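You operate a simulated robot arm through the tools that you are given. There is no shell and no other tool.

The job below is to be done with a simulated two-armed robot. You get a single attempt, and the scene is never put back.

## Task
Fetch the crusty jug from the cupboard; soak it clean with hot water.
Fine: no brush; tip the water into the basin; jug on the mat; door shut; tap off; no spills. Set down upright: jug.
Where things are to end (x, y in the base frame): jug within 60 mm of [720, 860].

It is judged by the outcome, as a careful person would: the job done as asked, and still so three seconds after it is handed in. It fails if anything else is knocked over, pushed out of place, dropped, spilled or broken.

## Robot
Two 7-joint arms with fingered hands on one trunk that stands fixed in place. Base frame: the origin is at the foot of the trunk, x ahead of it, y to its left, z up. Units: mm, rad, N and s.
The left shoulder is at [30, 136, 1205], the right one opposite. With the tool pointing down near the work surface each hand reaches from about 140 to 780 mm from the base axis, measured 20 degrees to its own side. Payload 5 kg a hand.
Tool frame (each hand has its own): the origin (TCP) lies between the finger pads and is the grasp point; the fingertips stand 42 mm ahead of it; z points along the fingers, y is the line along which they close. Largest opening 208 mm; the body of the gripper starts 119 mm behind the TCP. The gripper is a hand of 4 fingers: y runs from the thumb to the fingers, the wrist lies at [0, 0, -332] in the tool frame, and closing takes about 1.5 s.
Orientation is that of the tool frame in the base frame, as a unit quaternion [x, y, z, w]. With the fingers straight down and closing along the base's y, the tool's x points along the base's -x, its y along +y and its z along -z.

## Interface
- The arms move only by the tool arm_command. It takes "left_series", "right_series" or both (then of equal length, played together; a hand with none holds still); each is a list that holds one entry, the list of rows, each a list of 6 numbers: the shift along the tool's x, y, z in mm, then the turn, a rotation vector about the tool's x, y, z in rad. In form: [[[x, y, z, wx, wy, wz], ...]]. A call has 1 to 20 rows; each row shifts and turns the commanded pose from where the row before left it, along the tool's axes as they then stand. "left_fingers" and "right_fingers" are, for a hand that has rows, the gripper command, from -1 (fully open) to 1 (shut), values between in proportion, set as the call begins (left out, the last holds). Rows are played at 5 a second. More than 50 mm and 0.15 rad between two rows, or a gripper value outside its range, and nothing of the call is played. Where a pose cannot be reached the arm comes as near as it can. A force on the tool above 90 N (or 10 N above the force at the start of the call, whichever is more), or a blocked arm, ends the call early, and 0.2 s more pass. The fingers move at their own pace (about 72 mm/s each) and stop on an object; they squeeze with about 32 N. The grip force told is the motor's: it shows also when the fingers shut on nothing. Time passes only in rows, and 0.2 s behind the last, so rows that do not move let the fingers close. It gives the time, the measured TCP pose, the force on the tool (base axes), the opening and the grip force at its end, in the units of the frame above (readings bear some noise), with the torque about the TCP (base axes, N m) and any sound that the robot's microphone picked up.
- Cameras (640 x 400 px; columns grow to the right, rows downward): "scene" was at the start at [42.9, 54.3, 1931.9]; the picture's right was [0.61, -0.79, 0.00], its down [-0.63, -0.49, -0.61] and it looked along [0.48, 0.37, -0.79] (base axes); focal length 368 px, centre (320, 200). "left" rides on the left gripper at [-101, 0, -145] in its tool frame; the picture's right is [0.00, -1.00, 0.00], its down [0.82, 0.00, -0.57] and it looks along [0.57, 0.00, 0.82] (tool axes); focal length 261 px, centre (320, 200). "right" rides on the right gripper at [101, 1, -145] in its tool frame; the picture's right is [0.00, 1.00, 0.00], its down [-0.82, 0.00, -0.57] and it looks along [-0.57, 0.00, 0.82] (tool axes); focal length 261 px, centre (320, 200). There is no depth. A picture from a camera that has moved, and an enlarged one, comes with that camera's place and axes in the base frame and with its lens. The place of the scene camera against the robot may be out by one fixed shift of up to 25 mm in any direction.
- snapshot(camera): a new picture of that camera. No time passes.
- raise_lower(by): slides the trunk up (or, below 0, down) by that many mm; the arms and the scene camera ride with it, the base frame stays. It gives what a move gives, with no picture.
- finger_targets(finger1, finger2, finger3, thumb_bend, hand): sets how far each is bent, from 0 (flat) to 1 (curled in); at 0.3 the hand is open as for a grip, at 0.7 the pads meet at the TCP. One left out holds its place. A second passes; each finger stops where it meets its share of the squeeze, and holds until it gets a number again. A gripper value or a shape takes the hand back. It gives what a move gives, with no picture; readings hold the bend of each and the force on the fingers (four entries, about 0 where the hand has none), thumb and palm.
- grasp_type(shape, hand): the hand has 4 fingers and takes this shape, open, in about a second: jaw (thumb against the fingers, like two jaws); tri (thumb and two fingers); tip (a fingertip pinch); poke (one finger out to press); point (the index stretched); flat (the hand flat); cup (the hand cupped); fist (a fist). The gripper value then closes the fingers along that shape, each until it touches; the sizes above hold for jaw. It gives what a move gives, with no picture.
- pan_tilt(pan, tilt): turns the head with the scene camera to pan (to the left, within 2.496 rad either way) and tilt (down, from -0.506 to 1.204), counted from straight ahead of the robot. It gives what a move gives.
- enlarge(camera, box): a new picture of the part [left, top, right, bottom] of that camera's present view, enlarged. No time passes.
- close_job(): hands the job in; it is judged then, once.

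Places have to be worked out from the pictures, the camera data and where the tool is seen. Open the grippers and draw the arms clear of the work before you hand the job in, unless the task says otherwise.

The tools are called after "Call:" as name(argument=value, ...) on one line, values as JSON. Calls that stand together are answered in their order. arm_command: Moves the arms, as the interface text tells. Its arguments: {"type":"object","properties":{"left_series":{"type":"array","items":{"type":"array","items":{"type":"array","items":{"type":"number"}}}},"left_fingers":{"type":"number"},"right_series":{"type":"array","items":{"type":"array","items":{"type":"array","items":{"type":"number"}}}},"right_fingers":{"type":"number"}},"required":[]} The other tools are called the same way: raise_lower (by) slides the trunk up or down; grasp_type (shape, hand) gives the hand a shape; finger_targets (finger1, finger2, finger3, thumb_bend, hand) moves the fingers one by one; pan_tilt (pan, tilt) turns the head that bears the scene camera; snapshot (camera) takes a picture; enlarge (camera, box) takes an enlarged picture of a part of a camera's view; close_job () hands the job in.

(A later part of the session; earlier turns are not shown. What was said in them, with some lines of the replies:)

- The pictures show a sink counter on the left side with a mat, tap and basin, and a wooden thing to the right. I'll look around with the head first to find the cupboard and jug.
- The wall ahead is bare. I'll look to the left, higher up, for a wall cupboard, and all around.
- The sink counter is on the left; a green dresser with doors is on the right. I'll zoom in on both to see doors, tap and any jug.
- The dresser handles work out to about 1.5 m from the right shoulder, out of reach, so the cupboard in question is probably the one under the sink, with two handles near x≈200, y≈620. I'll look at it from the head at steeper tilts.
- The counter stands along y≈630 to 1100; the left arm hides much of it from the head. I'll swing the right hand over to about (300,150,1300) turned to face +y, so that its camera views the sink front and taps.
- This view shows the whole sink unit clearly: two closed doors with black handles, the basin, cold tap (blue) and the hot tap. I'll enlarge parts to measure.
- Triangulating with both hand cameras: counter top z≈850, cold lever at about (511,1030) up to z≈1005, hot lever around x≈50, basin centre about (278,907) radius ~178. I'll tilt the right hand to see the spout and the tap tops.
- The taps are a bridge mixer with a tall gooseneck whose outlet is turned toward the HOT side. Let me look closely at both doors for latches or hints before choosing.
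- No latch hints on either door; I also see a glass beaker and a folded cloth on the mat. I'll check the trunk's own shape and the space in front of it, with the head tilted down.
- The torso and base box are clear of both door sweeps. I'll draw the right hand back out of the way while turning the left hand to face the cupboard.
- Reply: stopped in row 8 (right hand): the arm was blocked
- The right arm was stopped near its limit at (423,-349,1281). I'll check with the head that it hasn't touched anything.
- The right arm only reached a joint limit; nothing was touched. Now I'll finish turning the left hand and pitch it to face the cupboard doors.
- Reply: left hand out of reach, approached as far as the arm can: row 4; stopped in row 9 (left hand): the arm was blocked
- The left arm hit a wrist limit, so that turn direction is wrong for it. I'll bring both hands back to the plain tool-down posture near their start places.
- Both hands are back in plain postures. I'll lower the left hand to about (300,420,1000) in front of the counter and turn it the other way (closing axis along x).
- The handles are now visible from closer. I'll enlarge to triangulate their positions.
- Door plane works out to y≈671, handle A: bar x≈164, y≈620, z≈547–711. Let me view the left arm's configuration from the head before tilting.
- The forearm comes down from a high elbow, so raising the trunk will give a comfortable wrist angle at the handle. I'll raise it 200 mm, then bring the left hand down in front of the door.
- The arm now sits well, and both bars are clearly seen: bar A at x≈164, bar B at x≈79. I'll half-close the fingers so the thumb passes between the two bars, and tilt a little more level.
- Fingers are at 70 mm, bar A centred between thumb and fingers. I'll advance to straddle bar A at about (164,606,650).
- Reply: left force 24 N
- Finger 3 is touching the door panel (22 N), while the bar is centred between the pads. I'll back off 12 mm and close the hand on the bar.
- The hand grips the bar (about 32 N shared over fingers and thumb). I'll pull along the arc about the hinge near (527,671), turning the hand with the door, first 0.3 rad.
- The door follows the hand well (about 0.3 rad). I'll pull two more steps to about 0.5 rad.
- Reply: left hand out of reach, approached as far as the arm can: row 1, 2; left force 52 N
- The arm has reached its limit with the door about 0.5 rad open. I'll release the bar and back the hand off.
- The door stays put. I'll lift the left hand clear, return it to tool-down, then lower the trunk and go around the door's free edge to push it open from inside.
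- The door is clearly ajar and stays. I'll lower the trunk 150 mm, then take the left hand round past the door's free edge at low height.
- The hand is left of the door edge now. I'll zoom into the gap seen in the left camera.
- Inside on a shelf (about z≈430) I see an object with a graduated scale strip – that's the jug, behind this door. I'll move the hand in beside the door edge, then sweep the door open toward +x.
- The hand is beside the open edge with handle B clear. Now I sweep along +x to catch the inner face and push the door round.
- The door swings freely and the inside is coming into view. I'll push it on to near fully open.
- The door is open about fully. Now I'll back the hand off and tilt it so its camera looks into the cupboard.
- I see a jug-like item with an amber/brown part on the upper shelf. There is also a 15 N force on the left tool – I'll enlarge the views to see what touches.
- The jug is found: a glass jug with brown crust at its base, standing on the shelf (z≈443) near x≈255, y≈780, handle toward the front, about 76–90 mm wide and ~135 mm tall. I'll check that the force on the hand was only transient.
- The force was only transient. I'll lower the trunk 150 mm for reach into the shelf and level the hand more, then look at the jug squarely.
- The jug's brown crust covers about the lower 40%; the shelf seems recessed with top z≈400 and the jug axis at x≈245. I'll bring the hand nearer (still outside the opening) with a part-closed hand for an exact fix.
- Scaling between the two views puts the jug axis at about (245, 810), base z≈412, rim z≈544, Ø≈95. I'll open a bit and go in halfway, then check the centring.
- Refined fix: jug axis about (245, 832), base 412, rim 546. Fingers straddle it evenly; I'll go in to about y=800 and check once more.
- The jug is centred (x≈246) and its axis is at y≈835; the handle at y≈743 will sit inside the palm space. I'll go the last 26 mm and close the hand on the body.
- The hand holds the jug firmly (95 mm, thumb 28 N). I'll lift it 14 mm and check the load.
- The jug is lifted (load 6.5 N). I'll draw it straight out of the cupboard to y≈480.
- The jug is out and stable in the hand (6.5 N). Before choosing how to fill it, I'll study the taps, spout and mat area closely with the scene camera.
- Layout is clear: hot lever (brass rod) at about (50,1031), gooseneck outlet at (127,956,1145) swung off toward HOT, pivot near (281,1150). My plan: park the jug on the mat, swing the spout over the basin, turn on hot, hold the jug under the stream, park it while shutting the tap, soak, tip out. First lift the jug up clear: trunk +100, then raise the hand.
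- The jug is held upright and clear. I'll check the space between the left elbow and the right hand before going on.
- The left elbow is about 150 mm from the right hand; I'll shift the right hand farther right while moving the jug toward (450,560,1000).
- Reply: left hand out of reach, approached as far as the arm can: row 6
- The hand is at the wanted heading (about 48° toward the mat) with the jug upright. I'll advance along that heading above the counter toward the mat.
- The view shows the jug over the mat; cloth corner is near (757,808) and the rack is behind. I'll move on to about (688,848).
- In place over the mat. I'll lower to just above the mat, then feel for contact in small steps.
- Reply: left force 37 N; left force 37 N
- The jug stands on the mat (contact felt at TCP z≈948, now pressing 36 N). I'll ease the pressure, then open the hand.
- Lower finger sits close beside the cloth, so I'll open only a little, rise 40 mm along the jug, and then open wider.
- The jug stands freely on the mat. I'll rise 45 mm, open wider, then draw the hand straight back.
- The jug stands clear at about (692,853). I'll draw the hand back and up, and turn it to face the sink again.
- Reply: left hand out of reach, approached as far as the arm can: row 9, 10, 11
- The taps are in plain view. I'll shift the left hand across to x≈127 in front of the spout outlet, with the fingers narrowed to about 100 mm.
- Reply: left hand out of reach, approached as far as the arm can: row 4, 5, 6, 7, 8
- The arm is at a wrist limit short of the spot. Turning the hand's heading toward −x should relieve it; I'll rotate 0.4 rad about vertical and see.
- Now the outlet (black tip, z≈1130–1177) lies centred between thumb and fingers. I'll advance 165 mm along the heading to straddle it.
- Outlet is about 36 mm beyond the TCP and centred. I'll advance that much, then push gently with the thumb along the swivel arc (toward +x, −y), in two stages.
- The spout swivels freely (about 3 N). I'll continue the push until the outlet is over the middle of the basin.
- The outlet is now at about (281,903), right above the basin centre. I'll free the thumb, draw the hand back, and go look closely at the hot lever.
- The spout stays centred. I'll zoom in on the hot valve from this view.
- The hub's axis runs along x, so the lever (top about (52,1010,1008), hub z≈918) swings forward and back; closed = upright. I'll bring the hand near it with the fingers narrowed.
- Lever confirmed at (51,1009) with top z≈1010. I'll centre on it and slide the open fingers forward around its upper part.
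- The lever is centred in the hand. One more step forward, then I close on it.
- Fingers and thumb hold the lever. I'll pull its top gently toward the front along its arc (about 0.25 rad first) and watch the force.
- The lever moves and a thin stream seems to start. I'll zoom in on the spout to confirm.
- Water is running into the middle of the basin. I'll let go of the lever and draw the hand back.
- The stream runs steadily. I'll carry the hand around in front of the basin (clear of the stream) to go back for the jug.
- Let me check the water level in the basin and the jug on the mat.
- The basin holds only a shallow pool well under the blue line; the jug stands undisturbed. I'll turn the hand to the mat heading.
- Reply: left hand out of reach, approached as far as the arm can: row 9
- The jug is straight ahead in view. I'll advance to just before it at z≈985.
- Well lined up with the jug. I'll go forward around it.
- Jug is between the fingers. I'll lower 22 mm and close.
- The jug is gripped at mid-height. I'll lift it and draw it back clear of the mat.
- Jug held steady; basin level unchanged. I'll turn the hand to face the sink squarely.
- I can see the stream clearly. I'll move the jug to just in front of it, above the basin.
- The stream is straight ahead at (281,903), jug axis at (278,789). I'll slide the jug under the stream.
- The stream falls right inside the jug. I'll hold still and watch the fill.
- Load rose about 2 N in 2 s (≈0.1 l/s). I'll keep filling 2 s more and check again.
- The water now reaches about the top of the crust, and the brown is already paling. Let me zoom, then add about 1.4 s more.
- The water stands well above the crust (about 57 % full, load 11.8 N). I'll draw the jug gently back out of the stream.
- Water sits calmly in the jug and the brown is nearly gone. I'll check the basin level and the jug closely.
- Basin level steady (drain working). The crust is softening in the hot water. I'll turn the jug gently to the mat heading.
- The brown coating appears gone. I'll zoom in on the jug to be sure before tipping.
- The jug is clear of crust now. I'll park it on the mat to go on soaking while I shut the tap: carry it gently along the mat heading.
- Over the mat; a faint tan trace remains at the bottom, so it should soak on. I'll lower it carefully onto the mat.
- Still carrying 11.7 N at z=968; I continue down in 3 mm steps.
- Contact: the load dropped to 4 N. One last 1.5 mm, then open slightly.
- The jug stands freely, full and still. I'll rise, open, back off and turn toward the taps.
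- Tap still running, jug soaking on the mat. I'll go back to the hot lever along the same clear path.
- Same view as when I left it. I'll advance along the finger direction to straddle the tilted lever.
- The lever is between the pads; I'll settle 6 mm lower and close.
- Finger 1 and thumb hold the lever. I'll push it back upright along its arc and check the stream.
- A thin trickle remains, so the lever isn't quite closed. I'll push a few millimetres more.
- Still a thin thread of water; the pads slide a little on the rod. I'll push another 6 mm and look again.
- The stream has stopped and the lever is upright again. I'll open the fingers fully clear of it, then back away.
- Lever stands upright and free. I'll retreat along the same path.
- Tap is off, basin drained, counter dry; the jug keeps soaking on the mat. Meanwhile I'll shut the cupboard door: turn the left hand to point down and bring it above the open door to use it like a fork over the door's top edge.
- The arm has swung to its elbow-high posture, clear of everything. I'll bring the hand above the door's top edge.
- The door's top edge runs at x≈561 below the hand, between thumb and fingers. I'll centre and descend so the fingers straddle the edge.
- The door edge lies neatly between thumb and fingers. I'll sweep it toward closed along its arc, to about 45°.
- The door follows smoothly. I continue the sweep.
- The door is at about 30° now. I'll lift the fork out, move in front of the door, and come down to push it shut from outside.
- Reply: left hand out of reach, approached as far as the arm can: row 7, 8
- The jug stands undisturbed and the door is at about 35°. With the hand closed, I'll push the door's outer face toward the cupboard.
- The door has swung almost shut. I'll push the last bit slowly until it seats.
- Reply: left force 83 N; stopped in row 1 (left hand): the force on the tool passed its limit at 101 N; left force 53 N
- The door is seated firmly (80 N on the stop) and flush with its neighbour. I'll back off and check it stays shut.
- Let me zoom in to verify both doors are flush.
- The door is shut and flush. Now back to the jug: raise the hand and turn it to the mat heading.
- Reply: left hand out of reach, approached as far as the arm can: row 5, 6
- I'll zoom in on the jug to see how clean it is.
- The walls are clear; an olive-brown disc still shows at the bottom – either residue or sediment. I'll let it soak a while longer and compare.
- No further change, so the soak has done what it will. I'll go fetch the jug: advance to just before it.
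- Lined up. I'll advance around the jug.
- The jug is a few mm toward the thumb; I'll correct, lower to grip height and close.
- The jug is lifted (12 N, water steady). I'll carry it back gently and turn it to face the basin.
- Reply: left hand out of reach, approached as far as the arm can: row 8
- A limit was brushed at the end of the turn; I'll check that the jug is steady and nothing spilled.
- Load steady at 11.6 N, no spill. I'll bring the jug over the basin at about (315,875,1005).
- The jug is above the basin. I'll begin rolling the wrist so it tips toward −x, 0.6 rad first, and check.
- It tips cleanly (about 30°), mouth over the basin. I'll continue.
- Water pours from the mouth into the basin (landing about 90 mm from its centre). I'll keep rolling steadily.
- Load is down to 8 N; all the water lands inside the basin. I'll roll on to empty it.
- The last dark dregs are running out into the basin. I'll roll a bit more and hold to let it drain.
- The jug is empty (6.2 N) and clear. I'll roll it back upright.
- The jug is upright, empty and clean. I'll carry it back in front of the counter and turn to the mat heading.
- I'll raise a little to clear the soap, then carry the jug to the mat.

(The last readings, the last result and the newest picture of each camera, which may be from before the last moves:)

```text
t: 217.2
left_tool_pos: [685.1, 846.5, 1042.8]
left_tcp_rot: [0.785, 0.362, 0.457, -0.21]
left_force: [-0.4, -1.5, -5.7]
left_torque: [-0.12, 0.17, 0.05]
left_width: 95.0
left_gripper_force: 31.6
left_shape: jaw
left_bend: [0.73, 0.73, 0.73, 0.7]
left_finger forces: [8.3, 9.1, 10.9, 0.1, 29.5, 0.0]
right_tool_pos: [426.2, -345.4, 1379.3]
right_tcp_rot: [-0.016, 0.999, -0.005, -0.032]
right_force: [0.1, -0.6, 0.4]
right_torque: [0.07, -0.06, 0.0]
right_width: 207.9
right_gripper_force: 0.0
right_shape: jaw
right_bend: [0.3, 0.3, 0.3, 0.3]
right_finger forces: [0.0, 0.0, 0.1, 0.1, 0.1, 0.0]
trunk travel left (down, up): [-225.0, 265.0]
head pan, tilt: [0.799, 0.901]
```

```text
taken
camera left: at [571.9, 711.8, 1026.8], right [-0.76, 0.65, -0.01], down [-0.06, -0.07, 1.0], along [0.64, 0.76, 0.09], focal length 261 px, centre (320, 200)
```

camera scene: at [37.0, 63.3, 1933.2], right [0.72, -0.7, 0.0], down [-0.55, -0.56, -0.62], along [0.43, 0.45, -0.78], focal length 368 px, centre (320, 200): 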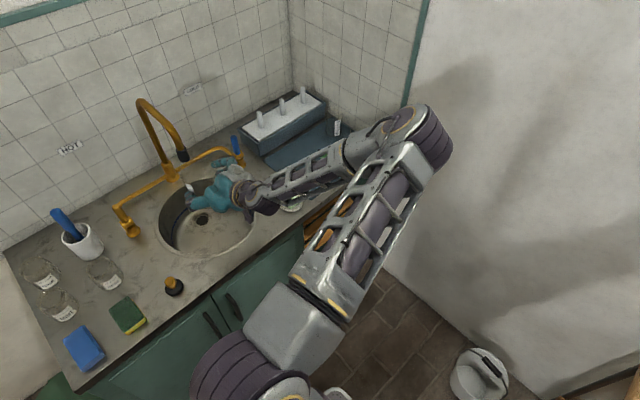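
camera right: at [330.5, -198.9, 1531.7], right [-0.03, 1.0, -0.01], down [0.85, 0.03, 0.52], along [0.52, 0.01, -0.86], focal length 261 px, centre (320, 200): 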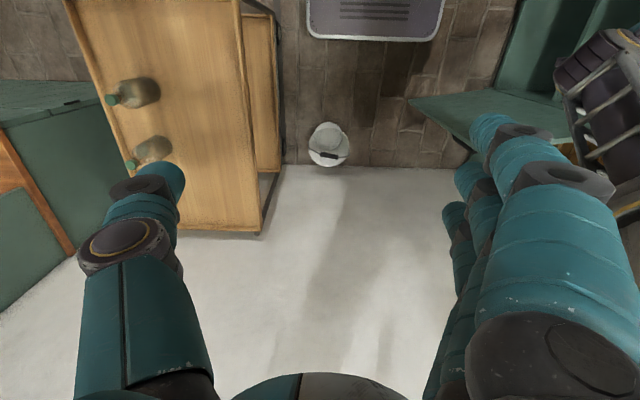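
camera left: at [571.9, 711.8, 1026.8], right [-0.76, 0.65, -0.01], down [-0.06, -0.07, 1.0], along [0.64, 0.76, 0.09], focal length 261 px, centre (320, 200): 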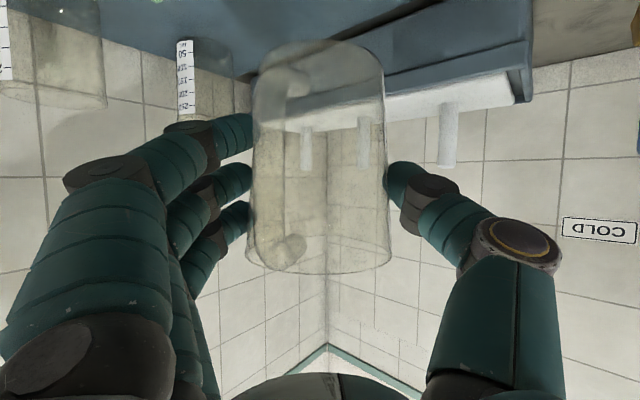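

Over the mat spot. I'll lower to just above it and then feel for contact.

Call:
arm_command(left_series=[[[-17.4, 0, 9.9, 0, 0, 0], [-17.4, 0, 9.9, 0, 0, 0], [-17.4, 0, 9.9, 0, 0, 0], [-8.7, 0, 4.9, 0, 0, 0], [0, 0, 0, 0, 0, 0]]])

Call:
arm_command(left_series=[[[-2.6, 0, 1.5, 0, 0, 0], [0, 0, 0, 0, 0, 0]]])

Call:
snapshot(camera="left")

```text
t: 218.4
left_tool_pos: [687.4, 847.9, 974.6]
left_tcp_rot: [0.785, 0.362, 0.457, -0.209]
left_force: [-0.2, 0.6, -6.2]
left_torque: [-0.14, 0.12, 0.04]
left_width: 94.9
left_gripper_force: 31.7
left_shape: jaw
left_bend: [0.73, 0.73, 0.73, 0.7]
left_finger forces: [8.2, 9.0, 10.8, 0.1, 29.4, 0.0]
right_tool_pos: [426.2, -343.1, 1379.5]
right_tcp_rot: [-0.016, 0.999, -0.005, -0.033]
right_force: [0.2, 0.5, 0.1]
right_torque: [-0.01, 0.03, -0.01]
right_width: 208.0
right_gripper_force: 0.1
right_shape: jaw
right_bend: [0.3, 0.3, 0.3, 0.3]
right_finger forces: [0.0, 0.1, 0.0, 0.0, 0.0, 0.1]
trunk travel left (down, up): [-225.0, 265.0]
head pan, tilt: [0.799, 0.901]
```

```text
t: 219.1
left_tool_pos: [687.6, 848.5, 971.3]
left_tcp_rot: [0.785, 0.363, 0.456, -0.209]
left_force: [-1.1, 0.1, -5.6]
left_torque: [-0.12, 0.1, 0.0]
left_width: 95.0
left_gripper_force: 32.1
left_shape: jaw
left_bend: [0.73, 0.73, 0.73, 0.7]
left_finger forces: [8.3, 9.0, 10.9, 0.0, 29.4, 0.0]
right_tool_pos: [425.6, -343.3, 1379.1]
right_tcp_rot: [-0.017, 0.999, -0.004, -0.033]
right_force: [-0.4, 0.6, 0.8]
right_torque: [0.0, -0.02, 0.0]
right_width: 207.7
right_gripper_force: 0.1
right_shape: jaw
right_bend: [0.3, 0.3, 0.3, 0.3]
right_finger forces: [0.1, 0.0, 0.0, 0.1, 0.0, 0.1]
trunk travel left (down, up): [-225.0, 265.0]
head pan, tilt: [0.799, 0.901]
```

```text
taken
camera left: at [573.9, 712.9, 953.8], right [-0.76, 0.65, -0.01], down [-0.06, -0.06, 1.0], along [0.64, 0.76, 0.09], focal length 261 px, centre (320, 200)
```

left: 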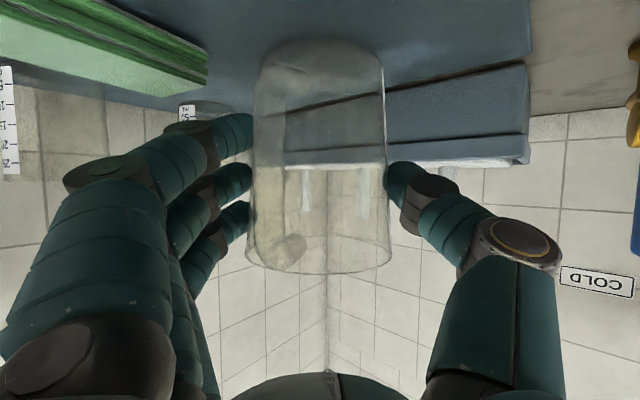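

The jug is spotless and still just above the mat. I continue down in small steps.

Call:
arm_command(left_series=[[[-2.2, 0, 1.2, 0, 0, 0], [0, 0, 0, 0, 0, 0]]])

Call:
arm_command(left_series=[[[-1.8, 0, 1, 0, 0, 0], [0, 0, 0, 0, 0, 0]]])

Call:
arm_command(left_series=[[[-1.4, 0, 0.8, 0, 0, 0], [0, 0, 0, 0, 0, 0]]])

```text
t: 219.7
left_tool_pos: [687.7, 848.3, 968.0]
left_tcp_rot: [0.785, 0.363, 0.457, -0.21]
left_force: [1.2, -0.2, -6.8]
left_torque: [-0.12, 0.11, 0.01]
left_width: 95.0
left_gripper_force: 32.0
left_shape: jaw
left_bend: [0.73, 0.73, 0.73, 0.7]
left_finger forces: [8.2, 9.0, 10.9, 0.0, 29.4, 0.1]
right_tool_pos: [425.1, -344.7, 1379.1]
right_tcp_rot: [-0.017, 0.999, -0.005, -0.032]
right_force: [-0.9, 0.2, -0.3]
right_torque: [0.0, -0.01, -0.01]
right_width: 207.9
right_gripper_force: 0.1
right_shape: jaw
right_bend: [0.3, 0.3, 0.3, 0.3]
right_finger forces: [0.0, 0.0, 0.0, 0.0, 0.0, 0.0]
trunk travel left (down, up): [-225.0, 265.0]
head pan, tilt: [0.799, 0.901]
```

```text
t: 220.2
left_tool_pos: [685.3, 848.2, 966.9]
left_tcp_rot: [0.785, 0.363, 0.456, -0.21]
left_force: [0.3, 0.1, -6.2]
left_torque: [-0.05, 0.13, 0.02]
left_width: 95.2
left_gripper_force: 31.8
left_shape: jaw
left_bend: [0.73, 0.73, 0.73, 0.7]
left_finger forces: [8.2, 9.0, 10.8, 0.0, 29.3, 0.1]
right_tool_pos: [427.5, -345.5, 1381.0]
right_tcp_rot: [-0.017, 0.999, -0.006, -0.032]
right_force: [0.1, 0.0, 0.3]
right_torque: [-0.05, 0.02, -0.01]
right_width: 207.7
right_gripper_force: 0.1
right_shape: jaw
right_bend: [0.3, 0.3, 0.3, 0.3]
right_finger forces: [0.0, 0.0, 0.0, 0.0, 0.0, 0.0]
trunk travel left (down, up): [-225.0, 265.0]
head pan, tilt: [0.799, 0.901]
```

```text
t: 220.8
left_tool_pos: [686.5, 846.6, 966.7]
left_tcp_rot: [0.785, 0.362, 0.457, -0.209]
left_force: [-0.6, 0.1, -1.2]
left_torque: [-0.09, 0.07, -0.01]
left_width: 95.0
left_gripper_force: 31.9
left_shape: jaw
left_bend: [0.73, 0.73, 0.73, 0.7]
left_finger forces: [8.5, 8.8, 10.7, 0.0, 29.6, 0.0]
right_tool_pos: [427.2, -343.4, 1379.9]
right_tcp_rot: [-0.017, 0.999, -0.005, -0.031]
right_force: [0.4, -0.2, -0.4]
right_torque: [0.01, -0.01, -0.01]
right_width: 207.8
right_gripper_force: 0.1
right_shape: jaw
right_bend: [0.3, 0.3, 0.3, 0.3]
right_finger forces: [0.0, 0.0, 0.0, 0.1, 0.1, 0.0]
trunk travel left (down, up): [-225.0, 265.0]
head pan, tilt: [0.799, 0.901]
```

Contact: the load fell to 1.2 N. One more millimetre, then open slightly, rise and open fully.

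Call:
arm_command(left_series=[[[-1, 0, 0.6, 0, 0, 0], [0, 0, 0, 0, 0, 0]]])

Call:
arm_command(left_series=[[[0, 0, 0, 0, 0, 0], [0, 0, 0, 0, 0, 0], [0, 0, 0, 0, 0, 0], [0, 0, 0, 0, 0, 0]]], left_fingers=-0.1)

Call:
snapshot(camera="left")

```text
t: 221.4
left_tool_pos: [686.0, 848.0, 965.2]
left_tcp_rot: [0.785, 0.362, 0.457, -0.21]
left_force: [0.9, 3.1, 5.4]
left_torque: [0.01, -0.02, 0.01]
left_width: 95.0
left_gripper_force: 32.6
left_shape: jaw
left_bend: [0.73, 0.73, 0.73, 0.7]
left_finger forces: [9.2, 8.6, 10.5, 0.1, 29.8, 0.0]
right_tool_pos: [426.0, -344.2, 1380.5]
right_tcp_rot: [-0.016, 0.999, -0.005, -0.032]
right_force: [-0.7, -0.4, -0.9]
right_torque: [0.03, 0.02, -0.01]
right_width: 208.0
right_gripper_force: 0.0
right_shape: jaw
right_bend: [0.3, 0.3, 0.3, 0.3]
right_finger forces: [0.1, 0.0, 0.1, 0.0, 0.0, 0.0]
trunk travel left (down, up): [-225.0, 265.0]
head pan, tilt: [0.799, 0.901]
```

```text
t: 222.4
left_tool_pos: [686.8, 847.7, 964.5]
left_tcp_rot: [0.785, 0.363, 0.456, -0.209]
left_force: [0.5, 0.6, -0.4]
left_torque: [0.02, 0.01, -0.02]
left_width: 113.3
left_gripper_force: 0.0
left_shape: jaw
left_bend: [0.72, 0.72, 0.72, 0.7]
left_finger forces: [0.0, 0.0, 0.1, 0.0, 0.1, 0.0]
right_tool_pos: [425.7, -343.9, 1380.3]
right_tcp_rot: [-0.016, 0.999, -0.005, -0.033]
right_force: [-0.7, -0.1, 1.2]
right_torque: [0.02, -0.01, 0.01]
right_width: 208.1
right_gripper_force: 0.1
right_shape: jaw
right_bend: [0.3, 0.3, 0.3, 0.3]
right_finger forces: [0.1, 0.0, 0.1, 0.0, 0.0, 0.0]
trunk travel left (down, up): [-225.0, 265.0]
head pan, tilt: [0.799, 0.901]
```

```text
taken
camera left: at [573.1, 712.2, 947.9], right [-0.76, 0.65, -0.01], down [-0.06, -0.07, 1.0], along [0.64, 0.76, 0.09], focal length 261 px, centre (320, 200)
```

left: 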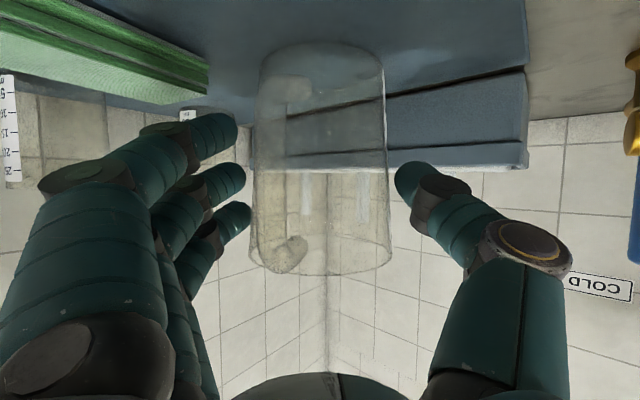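

The jug stands upright and free on the mat. I'll rise, open the hand and withdraw.

Call:
arm_command(left_series=[[[21.8, 0, -12.3, 0, 0, 0], [8.7, 0, -4.9, 0, 0, 0], [0, 0, 0, 0, 0, 0]]])

Call:
arm_command(left_series=[[[0, 0, 0, 0, 0, 0], [0, 0, 0, 0, 0, 0], [0, 0, 0, 0, 0, 0], [-20, 0, -35.2, 0, 0, 0], [-20, 0, -35.2, 0, 0, 0], [-20, 0, -35.2, 0, 0, 0], [-20, 0, -35.2, 0, 0, 0], [-4.8, -6.4, -34, 0, 0, 0], [-4.8, -6.4, -34, 0, 0, 0], [-4.8, -6.4, -34, 0, 0, 0], [-4.8, -6.4, -34, 0, 0, 0], [-4.8, -6.4, -34, 0, 0, 0]]], left_fingers=-0.45)

Call:
snapshot(camera="left")

Call:
snapshot(camera="scene")

```text
t: 223.2
left_tool_pos: [687.1, 846.9, 1001.0]
left_tcp_rot: [0.785, 0.363, 0.456, -0.21]
left_force: [-0.5, 0.3, 0.4]
left_torque: [0.0, 0.03, -0.01]
left_width: 113.4
left_gripper_force: 0.2
left_shape: jaw
left_bend: [0.72, 0.72, 0.72, 0.7]
left_finger forces: [0.1, 0.0, 0.1, 0.1, 0.1, 0.0]
right_tool_pos: [426.3, -344.7, 1379.0]
right_tcp_rot: [-0.017, 0.999, -0.006, -0.032]
right_force: [0.6, 0.4, -0.1]
right_torque: [0.06, -0.02, 0.01]
right_width: 208.0
right_gripper_force: 0.1
right_shape: jaw
right_bend: [0.3, 0.3, 0.3, 0.3]
right_finger forces: [0.1, 0.0, 0.1, 0.0, 0.0, 0.0]
trunk travel left (down, up): [-225.0, 265.0]
head pan, tilt: [0.799, 0.901]
```

```text
t: 225.8
left_tool_pos: [454.8, 622.1, 1063.0]
left_tcp_rot: [0.785, 0.363, 0.456, -0.21]
left_force: [-0.9, 0.6, 0.3]
left_torque: [0.03, -0.04, 0.0]
left_width: 150.3
left_gripper_force: 0.1
left_shape: jaw
left_bend: [0.27, 0.27, 0.27, 0.54]
left_finger forces: [0.1, 0.0, 0.0, 0.0, 0.0, 0.1]
left hand out of reach, approached as far as the arm can: row 12
right_tool_pos: [424.6, -343.9, 1379.6]
right_tcp_rot: [-0.016, 0.999, -0.005, -0.031]
right_force: [-0.4, -0.4, -0.4]
right_torque: [0.0, -0.02, 0.04]
right_width: 208.1
right_gripper_force: 0.1
right_shape: jaw
right_bend: [0.3, 0.3, 0.3, 0.3]
right_finger forces: [0.0, 0.0, 0.0, 0.1, 0.0, 0.1]
trunk travel left (down, up): [-225.0, 265.0]
head pan, tilt: [0.799, 0.901]
```

```text
taken
camera left: at [342.0, 488.0, 1046.6], right [-0.76, 0.65, -0.01], down [-0.06, -0.07, 1.0], along [0.64, 0.76, 0.09], focal length 261 px, centre (320, 200)
```

left: 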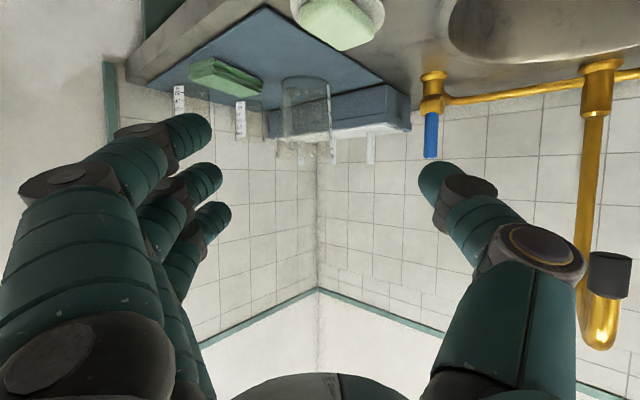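

```text
taken
camera scene: at [36.0, 62.3, 1933.2], right [0.72, -0.7, 0.0], down [-0.55, -0.56, -0.62], along [0.43, 0.45, -0.78], focal length 368 px, centre (320, 200)
```

scene: 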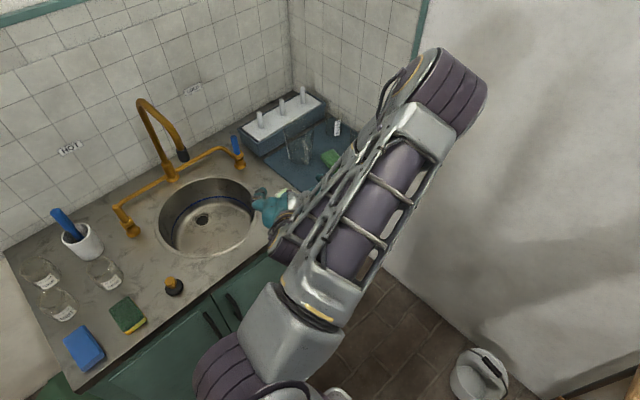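

The jug stands at about (697,860). I'll draw the left arm well clear and open the hand fully.

Call:
arm_command(left_series=[[[0, 0, 0, 0.1018, 0, -0.0578], [0, 0, 0, 0.1018, 0, -0.0578], [0, 0, 0, 0.1018, 0, -0.0578], [0, 0, 0, 0.1018, 0, -0.0578], [0, 0, 0, 0.1018, 0, -0.0578], [0, 0, 0, 0.1018, 0, -0.0578], [-9.4, -6.7, -36.9, 0, 0, 0], [-9.4, -6.7, -36.9, 0, 0, 0], [-9.4, -6.7, -36.9, 0, 0, 0], [-9.4, -6.7, -36.9, 0, 0, 0]]], left_fingers=-1)

Call:
pan_tilt(pan=0.9, tilt=0.85)

Call:
snapshot(camera="scene")

Call:
snapshot(camera="left")

```text
t: 228.1
left_tool_pos: [426.2, 480.0, 1102.3]
left_tcp_rot: [0.611, 0.611, 0.357, -0.355]
left_force: [-0.7, -0.8, -0.3]
left_torque: [0.01, -0.07, -0.1]
left_width: 207.7
left_gripper_force: 0.0
left_shape: jaw
left_bend: [0.3, 0.3, 0.3, 0.3]
left_finger forces: [0.0, 0.1, 0.1, 0.0, 0.0, 0.0]
right_tool_pos: [422.8, -345.4, 1379.2]
right_tcp_rot: [-0.017, 0.999, -0.004, -0.031]
right_force: [-1.0, 0.5, -0.3]
right_torque: [0.1, -0.09, 0.0]
right_width: 207.9
right_gripper_force: 0.0
right_shape: jaw
right_bend: [0.3, 0.3, 0.3, 0.3]
right_finger forces: [0.1, 0.0, 0.1, 0.0, 0.0, 0.0]
trunk travel left (down, up): [-225.0, 265.0]
head pan, tilt: [0.799, 0.901]
```

```text
t: 228.7
left_tool_pos: [427.4, 480.0, 1101.3]
left_tcp_rot: [0.613, 0.61, 0.357, -0.354]
left_force: [0.7, -0.2, -0.9]
left_torque: [0.02, 0.02, -0.01]
left_width: 207.9
left_gripper_force: 0.1
left_shape: jaw
left_bend: [0.3, 0.3, 0.3, 0.3]
left_finger forces: [0.1, 0.1, 0.1, 0.0, 0.1, 0.0]
right_tool_pos: [426.0, -343.9, 1379.5]
right_tcp_rot: [-0.016, 0.999, -0.005, -0.032]
right_force: [0.3, -0.6, -0.4]
right_torque: [-0.05, 0.04, 0.02]
right_width: 207.8
right_gripper_force: 0.1
right_shape: jaw
right_bend: [0.3, 0.3, 0.3, 0.3]
right_finger forces: [0.0, 0.0, 0.0, 0.0, 0.1, 0.0]
trunk travel left (down, up): [-225.0, 265.0]
head pan, tilt: [0.901, 0.85]
```

```text
taken
camera scene: at [33.0, 70.3, 1937.0], right [0.78, -0.62, 0.0], down [-0.47, -0.59, -0.66], along [0.41, 0.52, -0.75], focal length 368 px, centre (320, 200)
```

scene: 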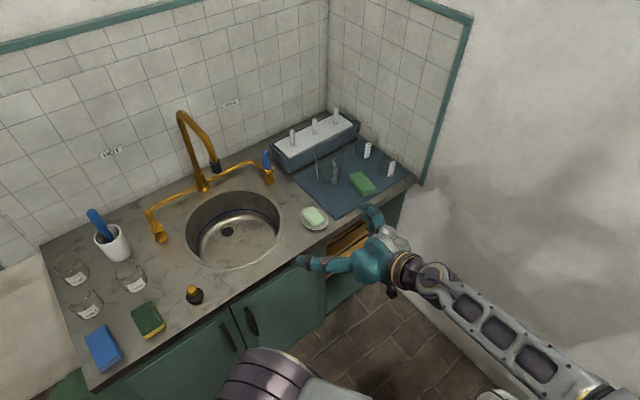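

```text
taken
camera left: at [427.8, 303.3, 1085.2], right [-1.0, 0.0, 0.0], down [0.0, -0.09, 1.0], along [0.0, 1.0, 0.09], focal length 261 px, centre (320, 200)
```

left: 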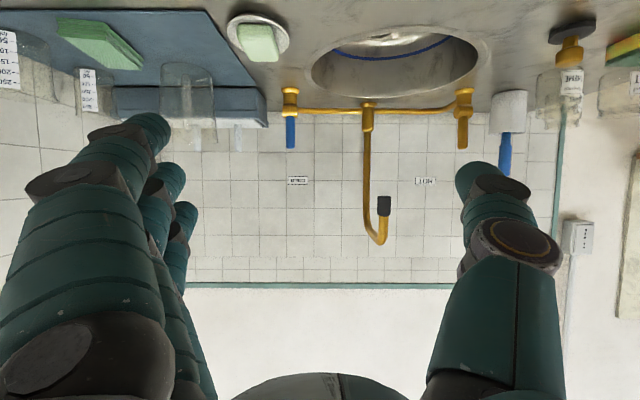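

All looks orderly. I'll zoom in on the jug, taps, counter and doors for a last check.

Call:
enlarge(camera="scene", box=[260, 100, 420, 240])

Call:
enlarge(camera="scene", box=[130, 90, 310, 280])

Call:
enlarge(camera="scene", box=[40, 200, 380, 400])

```text
2.86 times, centred on (340, 170) of scene
camera zoom: at [33.0, 70.3, 1937.0], right [0.78, -0.62, 0.0], down [-0.47, -0.59, -0.66], along [0.41, 0.52, -0.75], focal length 1052 px, centre (263, 286)
```

zoom: 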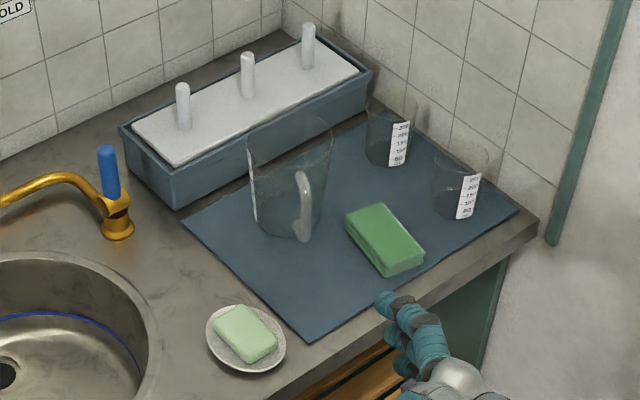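

```text
2.11 times, centred on (220, 185) of scene
camera zoom: at [33.0, 70.3, 1937.0], right [0.78, -0.62, 0.0], down [-0.47, -0.59, -0.66], along [0.41, 0.52, -0.75], focal length 775 px, centre (530, 232)
```

zoom: 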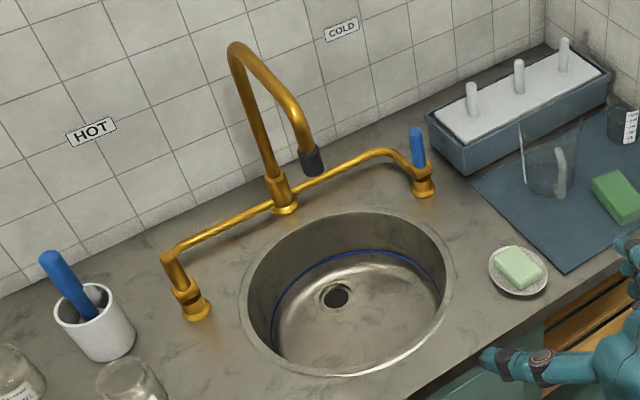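

```text
1.88 times, centred on (210, 300) of scene
camera zoom: at [33.0, 70.3, 1937.0], right [0.78, -0.62, 0.0], down [-0.47, -0.59, -0.66], along [0.41, 0.52, -0.75], focal length 693 px, centre (527, 12)
```

zoom: 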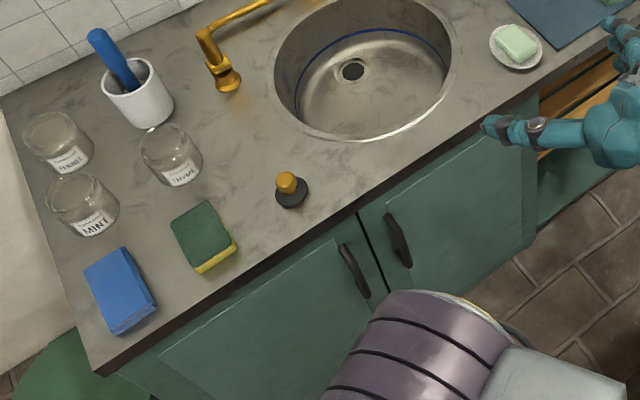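

The jug is clean and stands upright on the mat, and the counter is dry. The tap is off, the door is shut, and both hands are open and clear, so I'm handing in the job.

Call:
close_job()

```text
The job is handed in.
```

The jug is clean, empty and upright on the mat at about (697, 860), roughly 23 mm from the target. I've handed the job in; the result hasn't come back.

- **Soak:** I filled it a little over half full with hot water only, well above the crust. It soaked for about 75 seconds, with no brush. The crust came off, and the last dark dregs went out with the water.
- **Water:** I tipped all of it into the basin. The counter was dry in the last pictures.
- **Tap:** The hot lever is back upright and no water was running from the spout.
- **Door:** The cupboard door is shut and flush with its neighbour.

I changed one thing and left it that way. The spout was turned toward the HOT side, with its outlet at the basin's rim, so I swung it over the middle of the basin.

Both hands are open and clear of the work.
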